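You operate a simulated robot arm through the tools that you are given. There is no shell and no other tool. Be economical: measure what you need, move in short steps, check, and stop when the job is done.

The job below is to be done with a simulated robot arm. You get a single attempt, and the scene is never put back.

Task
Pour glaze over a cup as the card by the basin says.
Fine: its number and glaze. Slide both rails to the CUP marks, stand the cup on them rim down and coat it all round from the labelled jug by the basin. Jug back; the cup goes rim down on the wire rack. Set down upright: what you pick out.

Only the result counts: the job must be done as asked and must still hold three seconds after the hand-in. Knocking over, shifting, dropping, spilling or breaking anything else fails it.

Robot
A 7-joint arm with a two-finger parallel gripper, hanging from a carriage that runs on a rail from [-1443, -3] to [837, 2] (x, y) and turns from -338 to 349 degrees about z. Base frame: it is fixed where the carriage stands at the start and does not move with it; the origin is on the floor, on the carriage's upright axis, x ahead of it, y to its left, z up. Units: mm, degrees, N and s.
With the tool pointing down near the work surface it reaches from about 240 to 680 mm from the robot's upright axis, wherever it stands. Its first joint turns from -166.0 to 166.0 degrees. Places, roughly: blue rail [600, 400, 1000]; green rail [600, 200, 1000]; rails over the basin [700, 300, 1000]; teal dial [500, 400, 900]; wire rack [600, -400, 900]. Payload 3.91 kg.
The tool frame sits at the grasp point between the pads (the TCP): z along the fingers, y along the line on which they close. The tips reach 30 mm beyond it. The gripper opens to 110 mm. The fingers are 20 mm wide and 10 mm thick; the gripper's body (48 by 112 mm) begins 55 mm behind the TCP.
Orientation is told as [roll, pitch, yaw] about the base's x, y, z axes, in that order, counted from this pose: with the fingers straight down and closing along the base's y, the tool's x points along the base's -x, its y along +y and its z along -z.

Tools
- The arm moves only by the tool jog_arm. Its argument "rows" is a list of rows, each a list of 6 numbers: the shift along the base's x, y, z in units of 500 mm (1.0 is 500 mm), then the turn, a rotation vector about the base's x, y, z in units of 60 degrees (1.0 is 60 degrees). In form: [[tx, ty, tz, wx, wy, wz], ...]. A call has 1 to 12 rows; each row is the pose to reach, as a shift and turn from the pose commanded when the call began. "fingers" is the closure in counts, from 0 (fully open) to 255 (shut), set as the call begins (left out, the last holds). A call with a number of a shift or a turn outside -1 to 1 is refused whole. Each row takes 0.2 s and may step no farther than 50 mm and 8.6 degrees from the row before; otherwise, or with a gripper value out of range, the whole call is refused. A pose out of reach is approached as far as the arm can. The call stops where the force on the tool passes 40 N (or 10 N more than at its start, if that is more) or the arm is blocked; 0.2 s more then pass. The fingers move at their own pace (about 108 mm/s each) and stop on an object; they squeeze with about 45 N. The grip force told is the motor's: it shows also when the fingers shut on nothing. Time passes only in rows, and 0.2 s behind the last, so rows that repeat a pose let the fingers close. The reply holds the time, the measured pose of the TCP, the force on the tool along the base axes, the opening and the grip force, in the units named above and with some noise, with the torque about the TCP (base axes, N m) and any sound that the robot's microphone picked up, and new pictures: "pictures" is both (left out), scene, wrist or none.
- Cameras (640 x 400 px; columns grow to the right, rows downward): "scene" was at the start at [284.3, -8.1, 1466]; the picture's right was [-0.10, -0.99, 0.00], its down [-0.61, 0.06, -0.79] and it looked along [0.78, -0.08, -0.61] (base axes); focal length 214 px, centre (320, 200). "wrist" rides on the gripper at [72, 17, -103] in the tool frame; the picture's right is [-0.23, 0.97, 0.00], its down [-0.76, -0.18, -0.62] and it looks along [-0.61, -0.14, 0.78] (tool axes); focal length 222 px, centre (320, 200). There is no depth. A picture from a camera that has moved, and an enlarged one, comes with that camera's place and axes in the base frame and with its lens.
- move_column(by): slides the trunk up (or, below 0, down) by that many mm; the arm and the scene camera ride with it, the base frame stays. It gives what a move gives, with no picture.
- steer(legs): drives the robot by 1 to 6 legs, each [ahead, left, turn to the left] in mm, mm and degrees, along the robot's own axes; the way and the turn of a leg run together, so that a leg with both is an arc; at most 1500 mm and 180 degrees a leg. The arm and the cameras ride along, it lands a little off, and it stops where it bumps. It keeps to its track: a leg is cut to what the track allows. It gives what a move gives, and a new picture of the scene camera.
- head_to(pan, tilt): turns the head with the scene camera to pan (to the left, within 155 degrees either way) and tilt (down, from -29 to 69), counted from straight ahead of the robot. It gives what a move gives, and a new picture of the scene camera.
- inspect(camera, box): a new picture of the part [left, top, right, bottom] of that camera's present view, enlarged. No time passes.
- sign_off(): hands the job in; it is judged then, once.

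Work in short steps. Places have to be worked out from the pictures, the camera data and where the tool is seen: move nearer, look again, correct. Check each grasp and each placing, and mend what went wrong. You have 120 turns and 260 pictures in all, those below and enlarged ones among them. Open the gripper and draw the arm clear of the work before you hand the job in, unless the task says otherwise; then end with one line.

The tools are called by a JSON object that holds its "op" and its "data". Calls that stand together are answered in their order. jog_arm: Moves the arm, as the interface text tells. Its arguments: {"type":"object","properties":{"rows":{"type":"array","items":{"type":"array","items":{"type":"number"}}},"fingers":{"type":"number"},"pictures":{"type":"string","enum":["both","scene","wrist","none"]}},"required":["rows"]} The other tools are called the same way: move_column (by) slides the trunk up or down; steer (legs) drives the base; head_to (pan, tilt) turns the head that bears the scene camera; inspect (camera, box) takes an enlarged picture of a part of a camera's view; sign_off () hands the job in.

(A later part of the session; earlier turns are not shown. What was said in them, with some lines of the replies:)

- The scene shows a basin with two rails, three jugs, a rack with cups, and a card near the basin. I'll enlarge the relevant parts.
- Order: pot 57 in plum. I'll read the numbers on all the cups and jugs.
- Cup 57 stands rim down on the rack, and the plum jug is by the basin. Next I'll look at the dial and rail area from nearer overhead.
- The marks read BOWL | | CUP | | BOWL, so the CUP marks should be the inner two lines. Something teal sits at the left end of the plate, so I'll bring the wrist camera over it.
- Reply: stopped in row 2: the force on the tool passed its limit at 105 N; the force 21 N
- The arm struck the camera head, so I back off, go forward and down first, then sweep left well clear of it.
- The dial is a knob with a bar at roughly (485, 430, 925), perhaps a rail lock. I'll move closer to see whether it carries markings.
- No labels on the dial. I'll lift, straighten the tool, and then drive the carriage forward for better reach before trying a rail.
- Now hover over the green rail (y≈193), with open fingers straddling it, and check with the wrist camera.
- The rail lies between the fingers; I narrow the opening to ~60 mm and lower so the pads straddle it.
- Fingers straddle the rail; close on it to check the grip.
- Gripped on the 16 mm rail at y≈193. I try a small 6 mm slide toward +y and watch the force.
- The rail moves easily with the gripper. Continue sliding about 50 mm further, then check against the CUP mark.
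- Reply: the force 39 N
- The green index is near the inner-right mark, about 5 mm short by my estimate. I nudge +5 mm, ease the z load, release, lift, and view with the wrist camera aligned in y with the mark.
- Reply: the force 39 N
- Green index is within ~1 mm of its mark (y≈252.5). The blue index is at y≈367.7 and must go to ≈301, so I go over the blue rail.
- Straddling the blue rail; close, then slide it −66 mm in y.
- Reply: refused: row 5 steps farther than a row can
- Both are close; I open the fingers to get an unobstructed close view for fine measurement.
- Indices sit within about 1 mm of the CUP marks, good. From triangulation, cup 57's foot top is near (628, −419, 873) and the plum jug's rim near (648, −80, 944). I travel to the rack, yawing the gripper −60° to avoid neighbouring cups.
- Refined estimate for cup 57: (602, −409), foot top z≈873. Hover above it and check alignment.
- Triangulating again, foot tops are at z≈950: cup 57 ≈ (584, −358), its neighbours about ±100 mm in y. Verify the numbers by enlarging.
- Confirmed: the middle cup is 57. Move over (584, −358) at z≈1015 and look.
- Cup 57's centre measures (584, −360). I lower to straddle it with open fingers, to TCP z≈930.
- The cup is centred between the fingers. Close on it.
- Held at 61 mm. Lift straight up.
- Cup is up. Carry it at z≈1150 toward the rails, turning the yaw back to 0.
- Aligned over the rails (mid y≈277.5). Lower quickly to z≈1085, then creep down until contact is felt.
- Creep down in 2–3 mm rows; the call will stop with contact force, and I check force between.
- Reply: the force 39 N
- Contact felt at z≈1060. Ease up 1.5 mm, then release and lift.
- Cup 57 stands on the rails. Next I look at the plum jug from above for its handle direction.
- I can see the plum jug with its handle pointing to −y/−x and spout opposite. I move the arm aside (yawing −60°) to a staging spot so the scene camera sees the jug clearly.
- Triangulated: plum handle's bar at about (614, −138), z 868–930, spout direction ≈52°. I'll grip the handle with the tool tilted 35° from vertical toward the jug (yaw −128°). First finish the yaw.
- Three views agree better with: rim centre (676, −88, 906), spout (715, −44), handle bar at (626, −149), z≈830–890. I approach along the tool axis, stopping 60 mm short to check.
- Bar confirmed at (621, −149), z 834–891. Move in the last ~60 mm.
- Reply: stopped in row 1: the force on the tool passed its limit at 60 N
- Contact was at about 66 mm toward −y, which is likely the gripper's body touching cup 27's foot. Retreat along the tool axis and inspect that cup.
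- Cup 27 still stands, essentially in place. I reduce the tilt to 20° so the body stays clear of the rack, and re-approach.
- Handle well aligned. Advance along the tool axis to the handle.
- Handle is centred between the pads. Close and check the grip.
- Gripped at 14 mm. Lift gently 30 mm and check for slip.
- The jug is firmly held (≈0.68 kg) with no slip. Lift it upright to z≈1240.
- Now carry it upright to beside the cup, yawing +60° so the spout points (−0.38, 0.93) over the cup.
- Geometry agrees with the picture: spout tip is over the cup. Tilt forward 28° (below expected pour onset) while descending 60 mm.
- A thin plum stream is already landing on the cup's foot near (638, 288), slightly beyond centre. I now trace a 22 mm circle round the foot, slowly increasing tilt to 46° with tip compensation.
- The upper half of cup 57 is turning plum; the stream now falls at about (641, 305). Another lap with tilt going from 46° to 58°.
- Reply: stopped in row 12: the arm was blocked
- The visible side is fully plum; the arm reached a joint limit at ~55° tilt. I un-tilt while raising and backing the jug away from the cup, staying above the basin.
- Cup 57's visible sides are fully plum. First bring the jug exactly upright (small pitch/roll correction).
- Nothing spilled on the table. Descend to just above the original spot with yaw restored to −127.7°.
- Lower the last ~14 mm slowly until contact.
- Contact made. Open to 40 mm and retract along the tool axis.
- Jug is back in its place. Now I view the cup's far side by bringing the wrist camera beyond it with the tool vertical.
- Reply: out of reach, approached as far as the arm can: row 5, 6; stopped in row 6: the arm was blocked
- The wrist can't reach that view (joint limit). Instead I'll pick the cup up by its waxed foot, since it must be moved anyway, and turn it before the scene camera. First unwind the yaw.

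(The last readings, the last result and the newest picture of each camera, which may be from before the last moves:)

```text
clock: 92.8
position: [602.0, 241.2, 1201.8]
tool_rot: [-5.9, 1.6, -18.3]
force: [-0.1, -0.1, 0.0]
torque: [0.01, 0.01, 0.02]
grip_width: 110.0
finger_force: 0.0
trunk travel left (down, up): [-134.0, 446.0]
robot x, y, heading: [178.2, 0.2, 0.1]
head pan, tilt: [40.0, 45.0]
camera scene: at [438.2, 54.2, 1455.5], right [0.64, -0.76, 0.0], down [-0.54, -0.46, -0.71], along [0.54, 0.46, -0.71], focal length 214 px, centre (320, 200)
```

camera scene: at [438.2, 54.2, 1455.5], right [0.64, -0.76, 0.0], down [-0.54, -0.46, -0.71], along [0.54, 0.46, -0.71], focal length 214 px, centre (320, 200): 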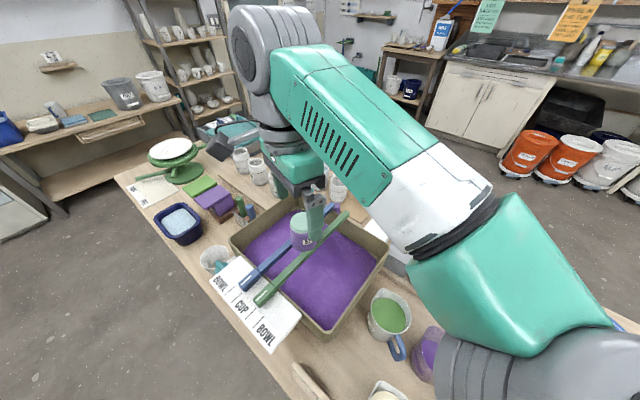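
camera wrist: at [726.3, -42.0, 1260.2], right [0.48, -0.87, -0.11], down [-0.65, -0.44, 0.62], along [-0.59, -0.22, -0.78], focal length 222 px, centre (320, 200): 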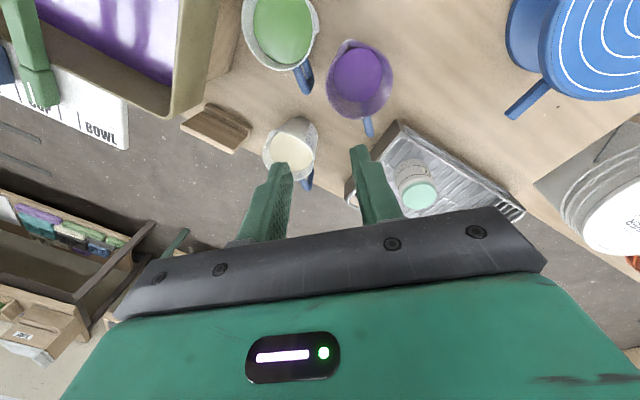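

Level the tool and hover over the cup, checking centring.

{"op": "jog_arm", "data": {"rows": [[0.04, 0.036, 0, 0.083, -0.055, 0], [0.08, 0.073, 0, 0.083, -0.055, 0], [0.08, 0.073, -0.06, 0.083, -0.055, 0]]}}

{"op": "inspect", "data": {"camera": "wrist", "box": [220, 60, 420, 220]}}

{"op": "inspect", "data": {"camera": "scene", "box": [240, 150, 380, 270]}}

```text
clock: 93.6
position: [640.6, 279.6, 1173.5]
tool_rot: [-0.2, 0.1, -18.0]
force: [-0.4, 0.5, 0.5]
torque: [0.01, 0.0, 0.0]
grip_width: 110.0
finger_force: 0.1
trunk travel left (down, up): [-134.0, 446.0]
robot x, y, heading: [180.6, 1.1, 0.2]
head pan, tilt: [40.0, 45.0]
camera scene: at [438.1, 54.5, 1455.6], right [0.65, -0.76, 0.0], down [-0.54, -0.46, -0.71], along [0.54, 0.46, -0.71], focal length 214 px, centre (320, 200)
camera wrist: at [576.9, 319.1, 1277.6], right [0.52, 0.85, 0.0], down [0.67, -0.41, 0.62], along [0.53, -0.32, -0.78], focal length 222 px, centre (320, 200)
```

scene: 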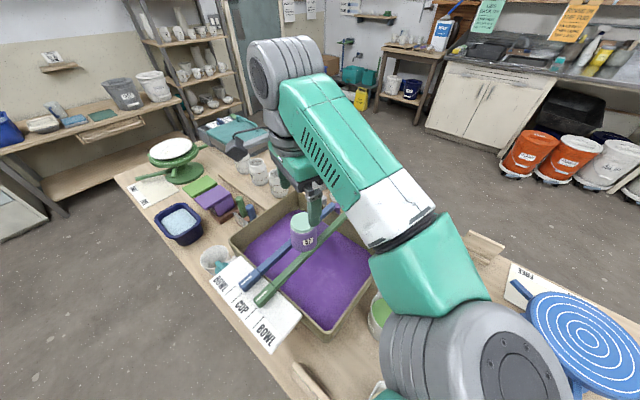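
wrist: 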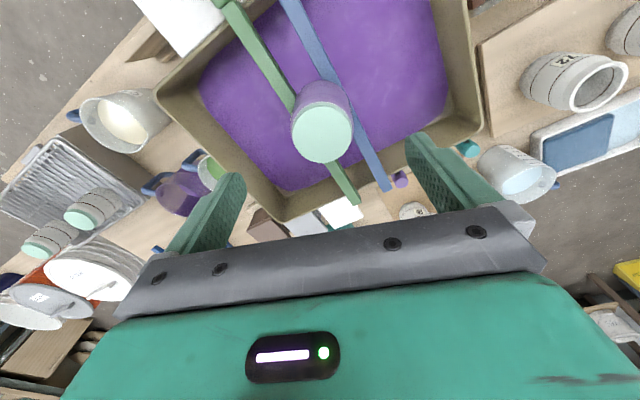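

```text
2.50 times, centred on (320, 140) of wrist
camera zoom: at [576.9, 319.1, 1277.6], right [0.52, 0.85, 0.0], down [0.67, -0.41, 0.62], along [0.53, -0.32, -0.78], focal length 555 px, centre (320, 350)
```

zoom: 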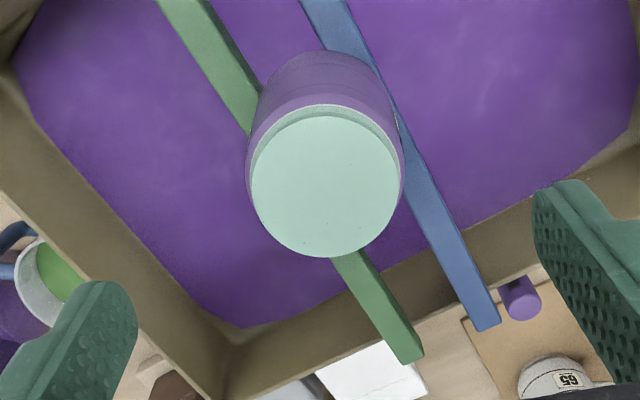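

```text
3.33 times, centred on (310, 210) of scene
camera zoom: at [438.1, 54.5, 1455.6], right [0.65, -0.76, 0.0], down [-0.54, -0.46, -0.71], along [0.54, 0.46, -0.71], focal length 715 px, centre (353, 167)
```

zoom: 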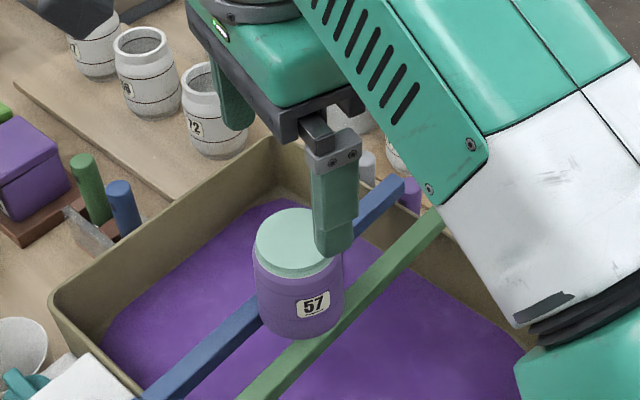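

Foot centre ≈ (644, 279). Lower so only the fingertips overlap the waxed foot (TCP z≈1104), then look.

{"op": "jog_arm", "data": {"rows": [[0.007, -0.001, -0.05, 0, 0, 0], [0.007, -0.001, -0.1, 0, 0, 0], [0.007, -0.001, -0.137, 0, 0, 0]], "fingers": 60}}

{"op": "inspect", "data": {"camera": "wrist", "box": [220, 80, 420, 240]}}

{"op": "inspect", "data": {"camera": "scene", "box": [260, 180, 360, 260]}}

```text
clock: 94.4
position: [647.1, 279.1, 1105.0]
tool_rot: [-0.2, 0.0, -18.2]
force: [0.0, -0.2, -0.9]
torque: [-0.01, -0.02, 0.0]
grip_width: 84.2
finger_force: 0.0
trunk travel left (down, up): [-134.0, 446.0]
robot x, y, heading: [177.0, 0.9, 0.1]
head pan, tilt: [40.0, 45.0]
camera scene: at [438.1, 54.3, 1455.6], right [0.65, -0.76, 0.0], down [-0.54, -0.46, -0.71], along [0.54, 0.46, -0.71], focal length 214 px, centre (320, 200)
camera wrist: at [582.6, 318.0, 1209.5], right [0.52, 0.85, 0.0], down [0.67, -0.41, 0.62], along [0.53, -0.33, -0.78], focal length 222 px, centre (320, 200)
```

scene: 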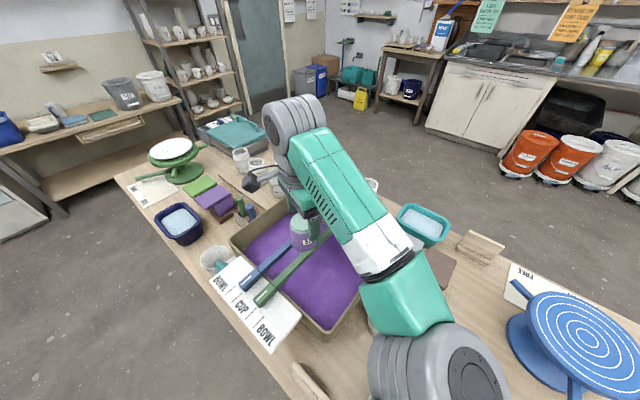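
wrist: 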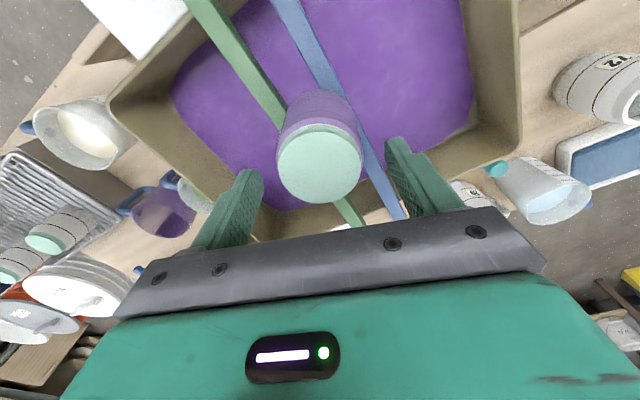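

```text
2.50 times, centred on (320, 160) of wrist
camera zoom: at [582.6, 318.0, 1209.5], right [0.52, 0.85, 0.0], down [0.67, -0.41, 0.62], along [0.53, -0.33, -0.78], focal length 555 px, centre (320, 300)
```

zoom: 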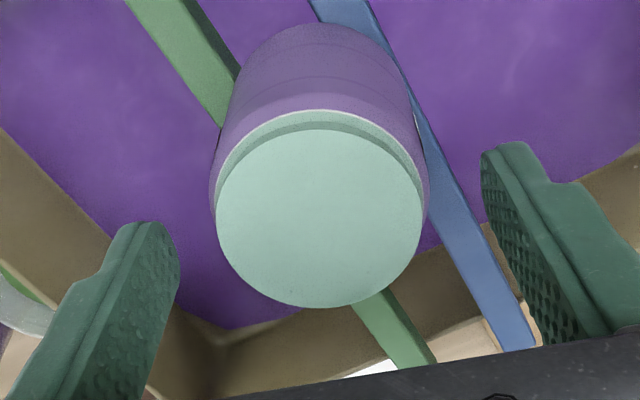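

```text
5.00 times, centred on (310, 220) of scene
camera zoom: at [438.1, 54.3, 1455.6], right [0.65, -0.76, 0.0], down [-0.54, -0.46, -0.71], along [0.54, 0.46, -0.71], focal length 1072 px, centre (370, 100)
```

zoom: 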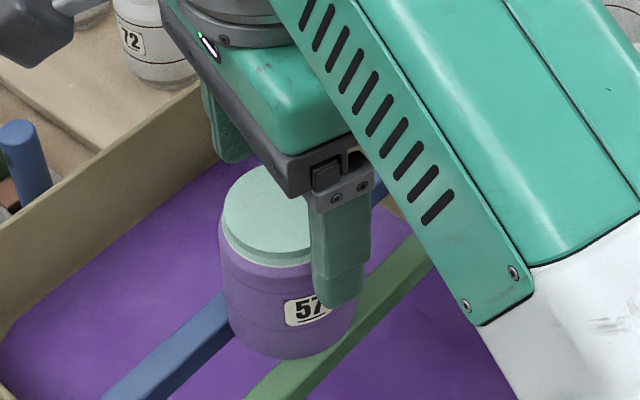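

Tips overlap roughly the 10 mm cap. Close gently and check the width.

{"op": "jog_arm", "data": {"rows": [[-0.003, 0, -0.002, 0, 0, 0], [-0.003, 0, -0.002, 0, 0, 0], [-0.003, 0, -0.002, 0, 0, 0]], "fingers": 255, "pictures": "wrist"}}

{"op": "inspect", "data": {"camera": "wrist", "box": [220, 80, 420, 240]}}

{"op": "inspect", "data": {"camera": "scene", "box": [260, 180, 360, 260]}}

```text
clock: 95.2
position: [646.2, 278.7, 1104.9]
tool_rot: [-0.1, 0.1, -18.2]
force: [1.4, -0.7, 11.1]
torque: [-0.05, 0.01, 0.02]
grip_width: 58.4
finger_force: 45.1
trunk travel left (down, up): [-134.0, 446.0]
robot x, y, heading: [176.2, 4.0, 0.2]
head pan, tilt: [40.0, 45.0]
camera wrist: at [581.8, 317.9, 1209.0], right [0.52, 0.85, 0.0], down [0.67, -0.41, 0.62], along [0.53, -0.33, -0.78], focal length 222 px, centre (320, 200)
```

wrist: 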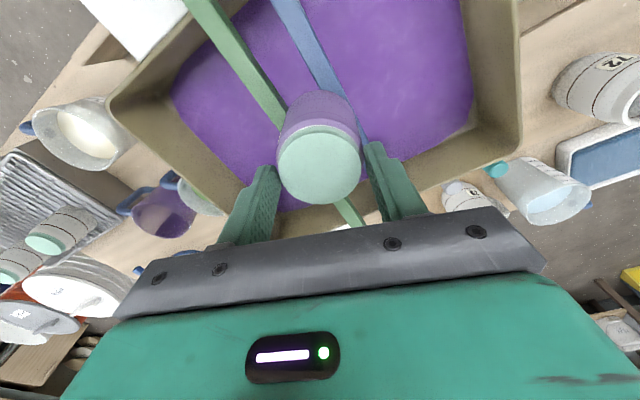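

```text
2.50 times, centred on (320, 160) of wrist
camera zoom: at [581.8, 317.9, 1209.0], right [0.52, 0.85, 0.0], down [0.67, -0.41, 0.62], along [0.53, -0.33, -0.78], focal length 555 px, centre (320, 300)
```

zoom: 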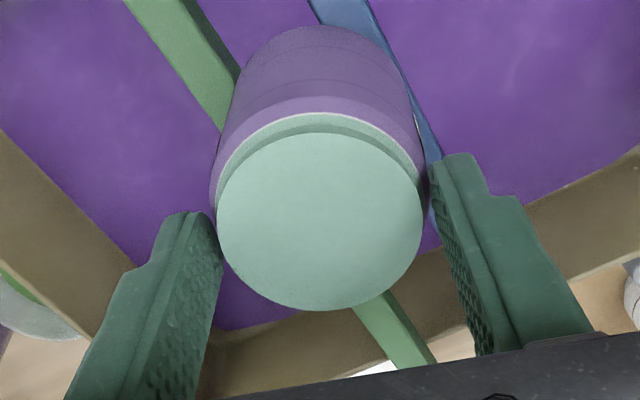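

```text
5.00 times, centred on (310, 220) of scene
camera zoom: at [438.8, 54.5, 1455.9], right [0.65, -0.76, 0.0], down [-0.54, -0.46, -0.71], along [0.54, 0.46, -0.71], focal length 1072 px, centre (370, 100)
```

zoom: 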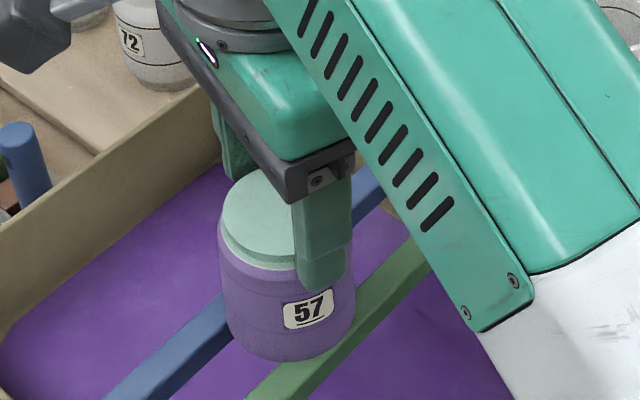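

Gripped at 58.4 mm, i.e. on the foot. Lift straight up and verify.

{"op": "jog_arm", "data": {"rows": [[0, 0, 0.01, 0, 0, 0], [0, 0, 0.03, 0, 0, 0], [0, 0, 0.08, 0, 0, 0], [0, 0, 0.14, 0, 0, 0], [-0.02, -0.02, 0.2, 0, 0, 0]]}}

{"op": "inspect", "data": {"camera": "scene", "box": [250, 140, 370, 240]}}

```text
clock: 96.4
position: [634.4, 267.8, 1203.2]
tool_rot: [-0.1, 0.1, -18.2]
force: [0.2, 0.2, -2.0]
torque: [-0.02, -0.04, 0.01]
grip_width: 58.5
finger_force: 44.7
trunk travel left (down, up): [-134.0, 446.0]
robot x, y, heading: [177.2, 1.9, 0.3]
head pan, tilt: [40.0, 45.0]
camera scene: at [438.1, 54.4, 1455.5], right [0.65, -0.76, 0.0], down [-0.54, -0.46, -0.71], along [0.54, 0.46, -0.71], focal length 214 px, centre (320, 200)
camera wrist: at [570.6, 308.3, 1308.0], right [0.52, 0.85, 0.0], down [0.67, -0.4, 0.62], along [0.53, -0.33, -0.78], focal length 222 px, centre (320, 200)
```

scene: 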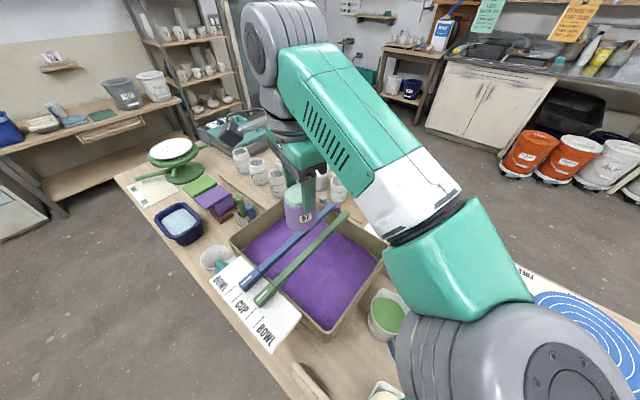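
wrist: 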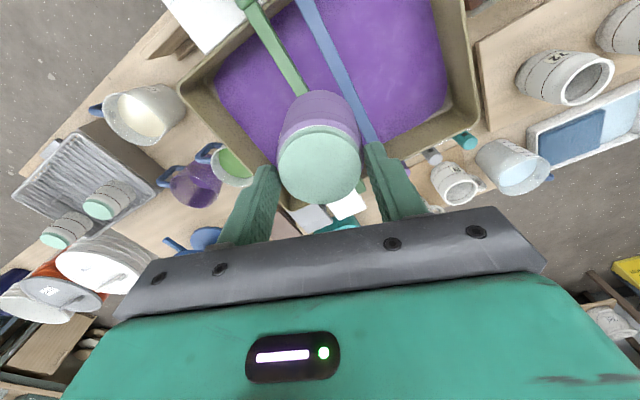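

```text
4.00 times, centred on (310, 190) of scene
camera zoom: at [438.1, 54.4, 1455.5], right [0.65, -0.76, 0.0], down [-0.54, -0.46, -0.71], along [0.54, 0.46, -0.71], focal length 858 px, centre (360, 240)
```

zoom: 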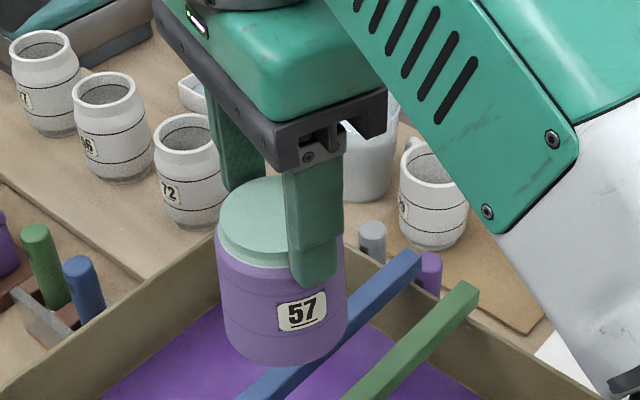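

Lifted cleanly and fully plum on this side. Now rotate −60° (still over the basin) to see one flank, then +120° for the other.

{"op": "jog_arm", "data": {"rows": [[0, 0, 0, 0, 0, -0.12], [0, 0, 0, 0, 0, -0.24], [0, 0, 0, 0, 0, -0.36], [0, 0, 0, 0, 0, -0.48], [0, 0, 0, 0, 0, -0.6], [0, 0, 0, 0, 0, -0.72], [0, 0, 0, 0, 0, -0.84], [0, 0, 0, 0, 0, -0.96], [0, 0, 0, 0, 0, -1.0]], "pictures": "none"}}

{"op": "inspect", "data": {"camera": "scene", "box": [250, 140, 370, 240]}}

{"op": "jog_arm", "data": {"rows": [[0, 0, 0, 0, 0, 0.12], [0, 0, 0, 0, 0, 0.24], [0, 0, 0, 0, 0, 0.36], [0, 0, 0, 0, 0, 0.48], [0, 0, 0, 0, 0, 0.6], [0, 0, 0, 0, 0, 0.72], [0, 0, 0, 0, 0, 0.84], [0, 0, 0, 0, 0, 0.96], [0, 0, 0, 0, 0, 1.0]], "pictures": "none"}}

{"op": "jog_arm", "data": {"rows": [[0, 0, 0, 0, 0, 0.12], [0, 0, 0, 0, 0, 0.24], [0, 0, 0, 0, 0, 0.36], [0, 0, 0, 0, 0, 0.48], [0, 0, 0, 0, 0, 0.6], [0, 0, 0, 0, 0, 0.72], [0, 0, 0, 0, 0, 0.84], [0, 0, 0, 0, 0, 0.96], [0, 0, 0, 0, 0, 1.0]], "pictures": "none"}}

{"op": "inspect", "data": {"camera": "scene", "box": [250, 140, 370, 240]}}

```text
clock: 98.4
position: [633.1, 266.5, 1202.9]
tool_rot: [-0.1, 0.1, -78.3]
force: [0.0, -0.3, -1.3]
torque: [-0.01, 0.0, 0.01]
grip_width: 58.5
finger_force: 44.3
trunk travel left (down, up): [-134.0, 446.0]
robot x, y, heading: [179.6, -0.9, 0.1]
head pan, tilt: [40.0, 45.0]
```

```text
4.00 times, centred on (310, 190) of scene
camera zoom: at [438.1, 54.2, 1455.5], right [0.65, -0.76, 0.0], down [-0.54, -0.46, -0.71], along [0.54, 0.46, -0.71], focal length 858 px, centre (360, 240)
```

zoom: 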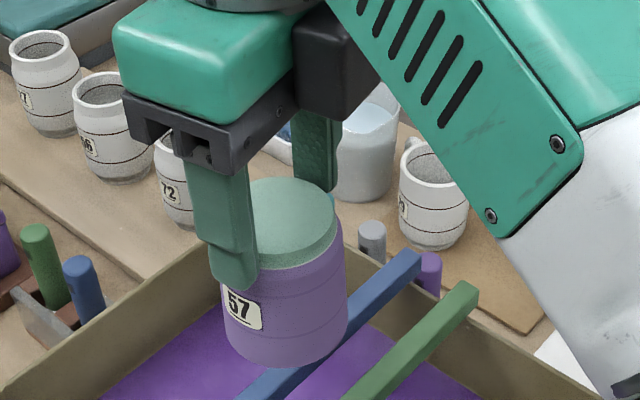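

```text
clock: 100.4
position: [634.2, 266.3, 1202.4]
tool_rot: [-0.3, 0.0, -18.1]
force: [0.6, -0.3, -1.7]
torque: [0.01, -0.02, -0.01]
grip_width: 58.3
finger_force: 45.2
trunk travel left (down, up): [-134.0, 446.0]
robot x, y, heading: [176.6, 0.2, 0.3]
head pan, tilt: [40.0, 45.0]
```

```text
clock: 102.4
position: [633.2, 268.4, 1204.7]
tool_rot: [-0.1, 0.0, 42.0]
force: [0.1, -0.5, -2.5]
torque: [0.0, -0.01, -0.01]
grip_width: 58.1
finger_force: 45.0
trunk travel left (down, up): [-134.0, 446.0]
robot x, y, heading: [178.5, 1.7, 0.3]
head pan, tilt: [40.0, 45.0]
```

```text
4.00 times, centred on (310, 190) of scene
camera zoom: at [438.1, 54.3, 1455.5], right [0.65, -0.76, 0.0], down [-0.54, -0.46, -0.71], along [0.54, 0.46, -0.71], focal length 858 px, centre (360, 240)
```

zoom: 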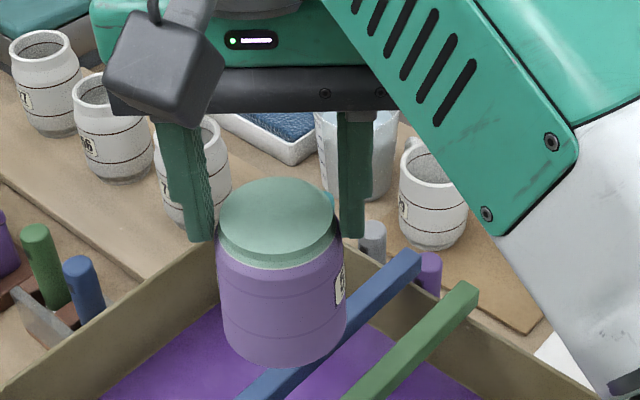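

Both flanks are plum. One more +60° turn to see the rest of the back.

{"op": "jog_arm", "data": {"rows": [[0, 0, 0, 0, 0, 0.12], [0, 0, 0, 0, 0, 0.24], [0, 0, 0, 0, 0, 0.36], [0, 0, 0, 0, 0, 0.48], [0, 0, 0, 0, 0, 0.6], [0, 0, 0, 0, 0, 0.72], [0, 0, 0, 0, 0, 0.84], [0, 0, 0, 0, 0, 0.96], [0, 0, 0, 0, 0, 1.0]], "pictures": "none"}}

{"op": "inspect", "data": {"camera": "scene", "box": [250, 140, 370, 240]}}

```text
clock: 104.4
position: [633.9, 267.8, 1203.5]
tool_rot: [-0.2, 0.1, 101.9]
force: [0.1, 0.6, -1.7]
torque: [0.01, 0.0, 0.02]
grip_width: 57.9
finger_force: 44.9
trunk travel left (down, up): [-134.0, 446.0]
robot x, y, heading: [179.3, -0.6, 0.2]
head pan, tilt: [40.0, 45.0]
```

```text
4.00 times, centred on (310, 190) of scene
camera zoom: at [438.1, 54.3, 1455.5], right [0.65, -0.76, 0.0], down [-0.54, -0.46, -0.71], along [0.54, 0.46, -0.71], focal length 858 px, centre (360, 240)
```

zoom: 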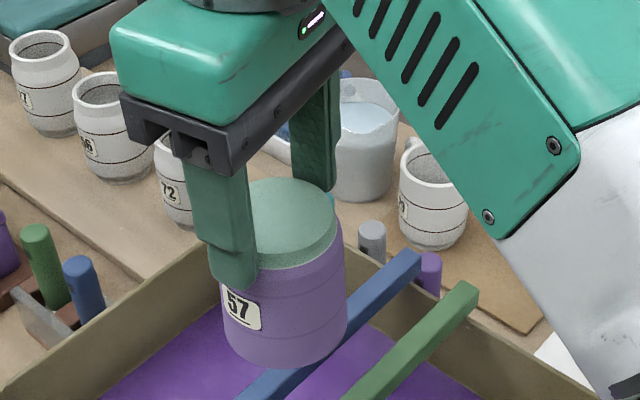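

Coating is complete all round. Carry the cup to its rack spot (584, −360), unwinding the yaw on the way.

{"op": "jog_arm", "data": {"rows": [[0, -0.05, 0, 0, 0, -0.1], [0, -0.12, 0, 0, 0, -0.2], [0, -0.2, 0, 0, 0, -0.3], [0, -0.28, 0, 0, 0, -0.4], [0, -0.36, 0, 0, 0, -0.5], [0, -0.44, 0, 0, 0, -0.6], [0, -0.52, 0, 0, 0, -0.7], [0, -0.6, 0, 0, 0, -0.8], [-0.01, -0.68, 0, 0, 0, -0.9], [-0.02, -0.76, 0, 0, 0, -1.0], [-0.03, -0.84, -0.02, 0, 0, -1.0], [-0.04, -0.92, -0.04, 0, 0, -1.0]], "pictures": "none"}}

{"op": "jog_arm", "data": {"rows": [[-0.01, -0.05, -0.02, 0, 0, -0.1], [-0.02, -0.1, -0.04, 0, 0, -0.2], [-0.03, -0.14, -0.06, 0, 0, -0.3], [-0.04, -0.18, -0.08, 0, 0, -0.4], [-0.05, -0.22, -0.1, 0, 0, -0.5], [-0.058, -0.26, -0.12, 0, 0, -0.6], [-0.058, -0.3, -0.12, 0, 0, -0.7], [-0.058, -0.335, -0.12, 0, 0, -0.8], [-0.058, -0.335, -0.12, 0, 0, -0.9], [-0.058, -0.335, -0.12, 0, 0, -1.0]], "pictures": "none"}}

{"op": "head_to", "data": {"pan": -35, "tilt": 50}}

```text
clock: 107.0
position: [613.5, -192.8, 1181.8]
tool_rot: [-0.2, 0.1, 41.7]
force: [0.4, 0.4, -1.7]
torque: [0.02, 0.01, -0.01]
grip_width: 57.6
finger_force: 44.5
trunk travel left (down, up): [-134.0, 446.0]
robot x, y, heading: [184.7, 1.3, 0.2]
head pan, tilt: [40.0, 45.0]
```

```text
clock: 109.2
position: [585.5, -359.2, 1124.0]
tool_rot: [-0.2, 0.1, -18.4]
force: [0.4, 0.9, -1.9]
torque: [0.01, 0.0, -0.02]
grip_width: 57.9
finger_force: 45.2
trunk travel left (down, up): [-134.0, 446.0]
robot x, y, heading: [179.2, -0.0, 0.3]
head pan, tilt: [40.0, 45.0]
```

```text
clock: 110.7
position: [585.3, -358.3, 1123.2]
tool_rot: [-0.1, 0.1, -18.1]
force: [-0.5, 0.3, -1.9]
torque: [-0.01, -0.02, 0.01]
grip_width: 57.6
finger_force: 45.1
trunk travel left (down, up): [-134.0, 446.0]
robot x, y, heading: [178.2, 0.2, 0.1]
head pan, tilt: [-35.0, 50.0]
camera scene: at [439.2, -42.0, 1448.6], right [-0.57, -0.82, 0.0], down [-0.63, 0.44, -0.64], along [0.53, -0.37, -0.77], focal length 214 px, centre (320, 200)
```

scene: 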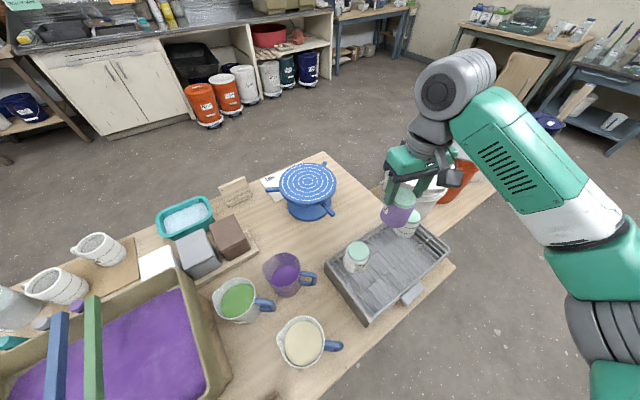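

Turn a further −40° to keep fingers clear of the neighbours and descend to just above the rack.

{"op": "jog_arm", "data": {"rows": [[0, -0.003, -0.02, 0, 0, -0.12], [0, -0.003, -0.06, 0, 0, -0.24], [0, -0.003, -0.12, 0, 0, -0.36], [0, -0.003, -0.18, 0, 0, -0.48], [0, -0.003, -0.24, 0, 0, -0.6], [0, -0.003, -0.276, 0, 0, -0.667]]}}

{"op": "inspect", "data": {"camera": "scene", "box": [330, 190, 470, 310]}}

```text
clock: 112.1
position: [585.1, -363.6, 983.0]
tool_rot: [-0.2, 0.1, -58.3]
force: [-0.3, 1.3, -1.1]
torque: [0.0, 0.0, -0.01]
grip_width: 57.8
finger_force: 45.0
trunk travel left (down, up): [-134.0, 446.0]
robot x, y, heading: [176.1, -0.5, 0.3]
head pan, tilt: [-35.0, 50.0]
camera scene: at [439.1, -42.0, 1448.6], right [-0.57, -0.82, 0.0], down [-0.63, 0.44, -0.64], along [0.53, -0.37, -0.77], focal length 214 px, centre (320, 200)
camera wrist: at [561.2, -291.0, 1087.7], right [0.95, 0.32, 0.0], down [0.25, -0.74, 0.62], along [0.2, -0.59, -0.78], focal length 222 px, centre (320, 200)
```

scene: 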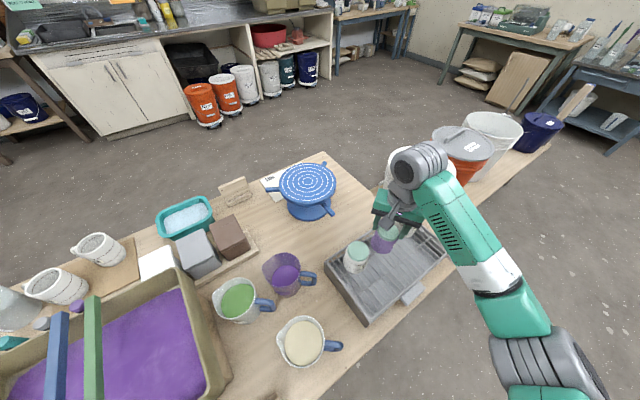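
wrist: 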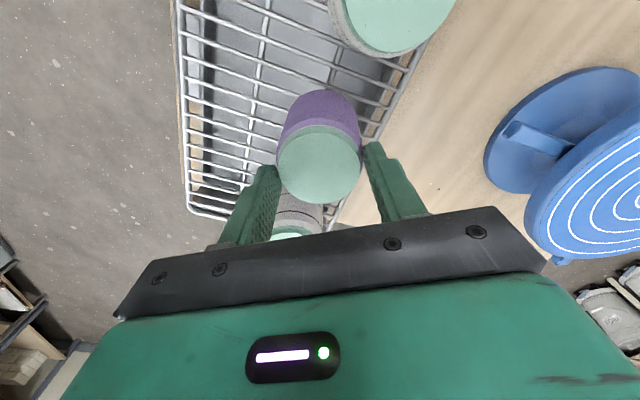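

```text
3.33 times, centred on (400, 250) of scene
camera zoom: at [439.1, -42.0, 1448.6], right [-0.57, -0.82, 0.0], down [-0.63, 0.44, -0.64], along [0.53, -0.37, -0.77], focal length 715 px, centre (53, 33)
```

zoom: 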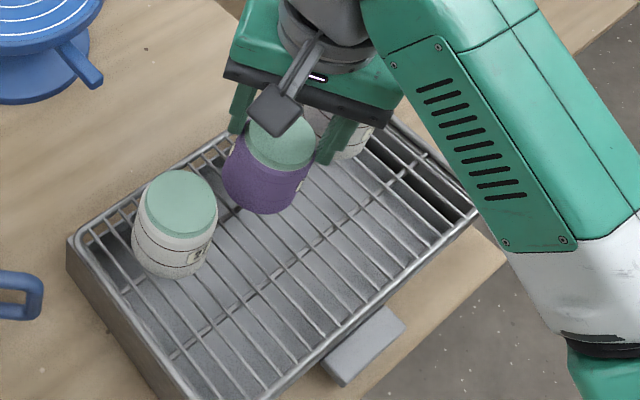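

Clear of neighbours. Creep down to the wires (expected contact z≈972).

{"op": "jog_arm", "data": {"rows": [[0, 0.003, -0.006, 0, 0, 0], [0, 0.003, -0.012, 0, 0, 0], [0, 0.003, -0.017, 0, 0, 0], [0, 0.003, -0.02, 0, 0, 0]], "pictures": "none"}}

{"op": "jog_arm", "data": {"rows": [[0, 0, -0.001, 0, 0, 0], [0, 0, -0.002, 0, 0, 0]], "pictures": "none"}}

```text
clock: 113.1
position: [586.4, -361.3, 974.4]
tool_rot: [-0.2, 0.1, -58.2]
force: [0.0, 0.4, -1.5]
torque: [0.02, -0.01, 0.0]
grip_width: 57.4
finger_force: 45.4
trunk travel left (down, up): [-134.0, 446.0]
robot x, y, heading: [176.0, 0.2, 0.2]
head pan, tilt: [-35.0, 50.0]
```

```text
clock: 113.7
position: [586.0, -360.6, 972.7]
tool_rot: [-0.1, 0.1, -58.3]
force: [-0.2, 0.4, -2.4]
torque: [-0.02, -0.02, 0.0]
grip_width: 57.5
finger_force: 45.0
trunk travel left (down, up): [-134.0, 446.0]
robot x, y, heading: [177.0, -2.0, 0.2]
head pan, tilt: [-35.0, 50.0]
```

{"op": "jog_arm", "data": {"rows": [[0, 0, -0.0015, 0, 0, 0], [0, 0, -0.003, 0, 0, 0]], "pictures": "none"}}

{"op": "jog_arm", "data": {"rows": [[0, 0, -0.001, 0, 0, 0], [0, 0, -0.002, 0, 0, 0]], "pictures": "none"}}

```text
clock: 114.3
position: [584.7, -360.6, 972.9]
tool_rot: [-0.2, 0.0, -58.3]
force: [-0.2, 0.7, -1.7]
torque: [0.03, 0.0, -0.01]
grip_width: 57.7
finger_force: 44.4
trunk travel left (down, up): [-134.0, 446.0]
robot x, y, heading: [178.4, -1.8, 0.0]
head pan, tilt: [-35.0, 50.0]
```

```text
clock: 114.9
position: [583.8, -359.9, 971.4]
tool_rot: [-0.1, 0.1, -58.1]
force: [0.0, 0.7, -2.4]
torque: [-0.02, 0.01, 0.0]
grip_width: 57.3
finger_force: 44.8
trunk travel left (down, up): [-134.0, 446.0]
robot x, y, heading: [174.0, -0.4, 0.1]
head pan, tilt: [-35.0, 50.0]
```

{"op": "jog_arm", "data": {"rows": [[0, 0, -0.002, 0, 0, 0], [0, 0, -0.004, 0, 0, 0]], "pictures": "none"}}

{"op": "jog_arm", "data": {"rows": [[0, 0, -0.002, 0, 0, 0], [0, 0, -0.004, 0, 0, 0]], "pictures": "scene"}}

{"op": "inspect", "data": {"camera": "scene", "box": [345, 200, 435, 290]}}

```text
clock: 115.5
position: [584.7, -359.3, 969.3]
tool_rot: [-0.3, 0.1, -58.2]
force: [-0.6, 0.4, -1.9]
torque: [-0.03, -0.01, 0.02]
grip_width: 57.5
finger_force: 45.1
trunk travel left (down, up): [-134.0, 446.0]
robot x, y, heading: [175.8, 1.8, 0.1]
head pan, tilt: [-35.0, 50.0]
```

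```text
clock: 116.1
position: [583.9, -358.6, 969.5]
tool_rot: [-0.3, 0.1, -58.2]
force: [-5.5, 6.7, 24.5]
torque: [0.24, 1.29, -0.25]
grip_width: 57.3
finger_force: 44.9
trunk travel left (down, up): [-134.0, 446.0]
robot x, y, heading: [178.2, 3.4, 0.1]
head pan, tilt: [-35.0, 50.0]
camera scene: at [439.2, -42.1, 1449.1], right [-0.57, -0.82, 0.0], down [-0.63, 0.44, -0.64], along [0.53, -0.37, -0.77], focal length 214 px, centre (320, 200)
```

scene: 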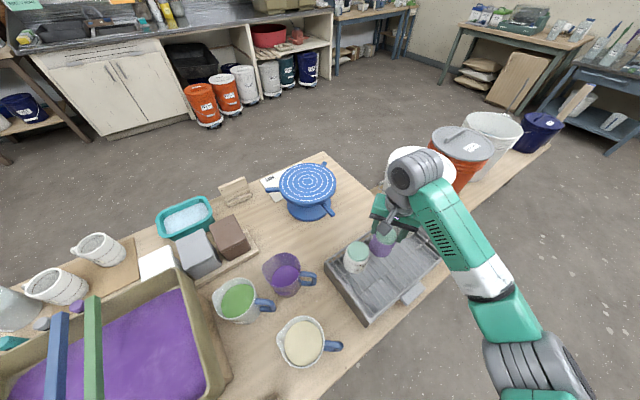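

```text
4.44 times, centred on (390, 245) of scene
camera zoom: at [439.2, -42.1, 1449.1], right [-0.57, -0.82, 0.0], down [-0.63, 0.44, -0.64], along [0.53, -0.37, -0.77], focal length 953 px, centre (9, 0)
```

zoom: 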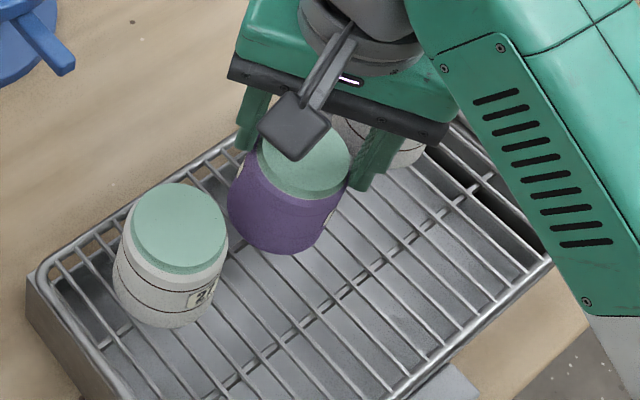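

Contact felt (slightly one-sided). Ease 1 mm, open to ~75 mm, and let it settle before lifting.

{"op": "jog_arm", "data": {"rows": [[0, 0, 0.001, 0, 0, 0], [0, 0, 0.001, 0, 0, 0]], "pictures": "none"}}

{"op": "jog_arm", "data": {"rows": [[0, 0, 0, 0, 0, 0], [0, 0, 0, 0, 0, 0], [0, 0, 0, 0, 0, 0]], "fingers": 80}}

{"op": "inspect", "data": {"camera": "scene", "box": [345, 200, 435, 290]}}

```text
clock: 116.7
position: [584.2, -360.1, 968.8]
tool_rot: [-0.1, 0.0, -58.1]
force: [-6.5, 7.6, 27.9]
torque: [0.3, 1.32, -0.29]
grip_width: 57.9
finger_force: 45.0
trunk travel left (down, up): [-134.0, 446.0]
robot x, y, heading: [179.9, -0.5, 0.4]
head pan, tilt: [-35.0, 50.0]
```

```text
clock: 117.5
position: [584.1, -359.7, 968.5]
tool_rot: [-0.3, 0.1, -58.2]
force: [-0.3, -0.2, 0.0]
torque: [-0.01, -0.01, -0.03]
grip_width: 75.6
finger_force: 0.1
trunk travel left (down, up): [-134.0, 446.0]
robot x, y, heading: [177.2, 0.2, 0.2]
head pan, tilt: [-35.0, 50.0]
camera scene: at [439.2, -42.1, 1448.6], right [-0.57, -0.82, 0.0], down [-0.63, 0.44, -0.64], along [0.53, -0.37, -0.77], focal length 214 px, centre (320, 200)
camera wrist: at [560.4, -288.4, 1073.1], right [0.95, 0.32, 0.0], down [0.25, -0.74, 0.62], along [0.2, -0.59, -0.78], focal length 222 px, centre (320, 200)
```

scene: 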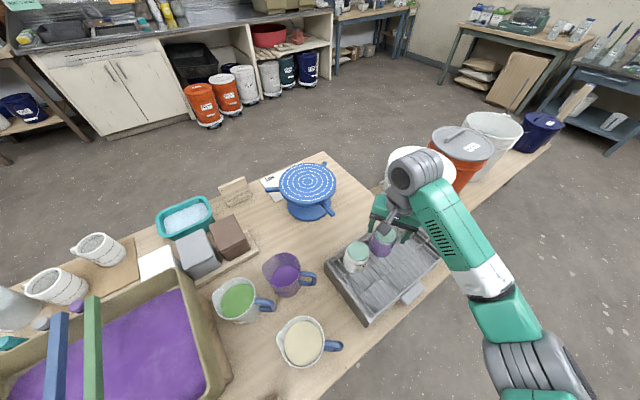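
wrist: 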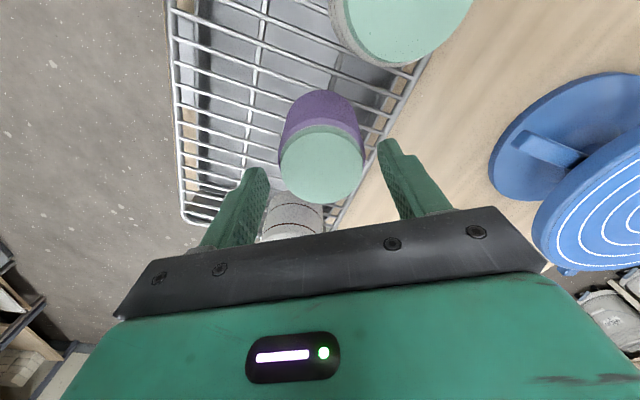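

```text
4.44 times, centred on (390, 245) of scene
camera zoom: at [439.2, -42.1, 1448.6], right [-0.57, -0.82, 0.0], down [-0.63, 0.44, -0.64], along [0.53, -0.37, -0.77], focal length 953 px, centre (9, 0)
```

zoom: 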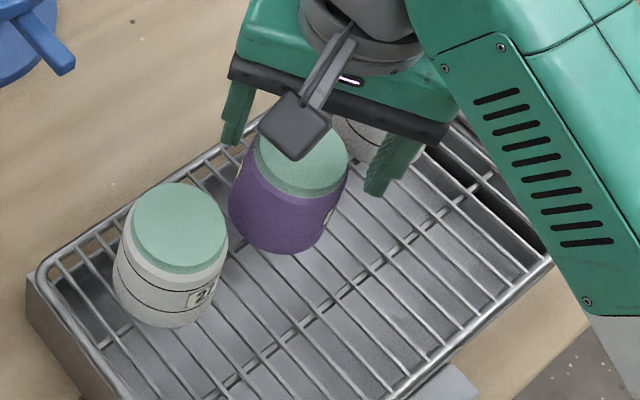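

The cup stands rim down on the rack. Lift straight up, draw the arm clear, and check everything.

{"op": "jog_arm", "data": {"rows": [[0, 0, 0.03, 0, 0, 0], [0, 0, 0.1, 0, 0, 0], [0, 0, 0.18, 0, 0, 0], [0, 0, 0.27, 0, 0, 0], [-0.03, -0.02, 0.35, 0, 0, 0], [-0.08, -0.06, 0.4, 0, 0, 0], [-0.12, -0.12, 0.42, 0, 0, 0], [-0.16, -0.16, 0.44, 0, 0, 0]], "fingers": 0, "pictures": "none"}}

{"op": "head_to", "data": {"pan": -10, "tilt": 60}}

{"op": "inspect", "data": {"camera": "scene", "box": [340, 120, 540, 270]}}

{"op": "inspect", "data": {"camera": "scene", "box": [60, 120, 300, 330]}}

```text
clock: 119.3
position: [505.6, -441.5, 1190.4]
tool_rot: [-0.2, 0.0, -58.2]
force: [-0.5, -0.1, 0.1]
torque: [0.01, 0.02, -0.02]
grip_width: 110.0
finger_force: 0.1
trunk travel left (down, up): [-134.0, 446.0]
robot x, y, heading: [181.1, -3.1, 0.5]
head pan, tilt: [-35.0, 50.0]
```

```text
clock: 120.2
position: [506.0, -438.8, 1189.8]
tool_rot: [-0.2, 0.0, -58.2]
force: [0.7, 0.4, -0.2]
torque: [-0.01, 0.01, 0.0]
grip_width: 109.8
finger_force: 0.1
trunk travel left (down, up): [-134.0, 446.0]
robot x, y, heading: [176.5, -1.4, 0.2]
head pan, tilt: [-10.0, 60.0]
camera scene: at [441.7, -9.6, 1436.1], right [-0.17, -0.99, 0.0], down [-0.85, 0.15, -0.5], along [0.49, -0.09, -0.87], focal length 214 px, centre (320, 200)
```

scene: 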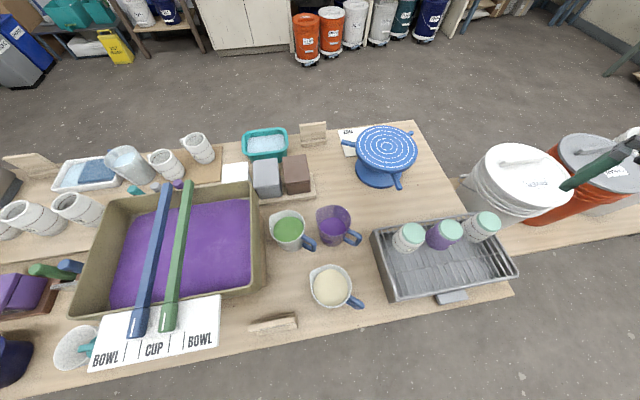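

```text
2.67 times, centred on (440, 195) of scene
camera zoom: at [441.7, -9.6, 1436.1], right [-0.17, -0.99, 0.0], down [-0.85, 0.15, -0.5], along [0.49, -0.09, -0.87], focal length 572 px, centre (0, 213)
```

zoom: 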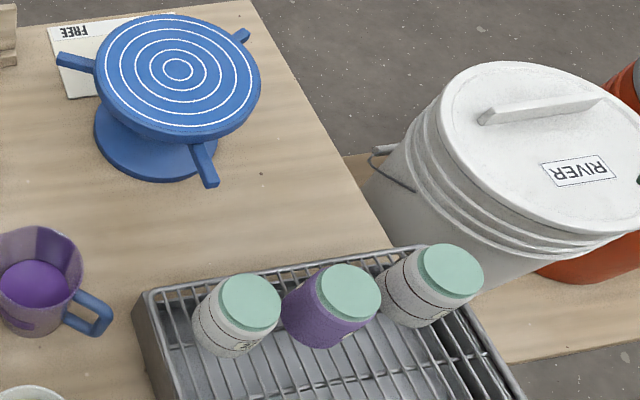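

```text
1.90 times, centred on (180, 225) of scene
camera zoom: at [441.7, -9.6, 1436.1], right [-0.17, -0.99, 0.0], down [-0.85, 0.15, -0.5], along [0.49, -0.09, -0.87], focal length 408 px, centre (587, 152)
```

zoom: 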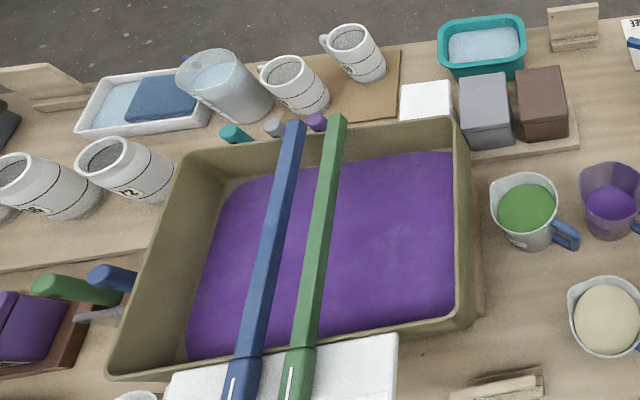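

Everything is in place: cup 57 glazed plum, rim down on the rack; jug back; rails at the CUP marks; no spills; arm clear with the gripper open. Handing in.

{"op": "sign_off", "data": {}}

```text
The job is handed in.
```

Cup 57 is coated plum all round and stands rim down on the wire rack. The plum jug is back in its place upright, and both rails are at the CUP marks. While reaching for the jug the gripper pressed on neighbouring cup 27; it stayed upright and may have moved about 2–3 mm.
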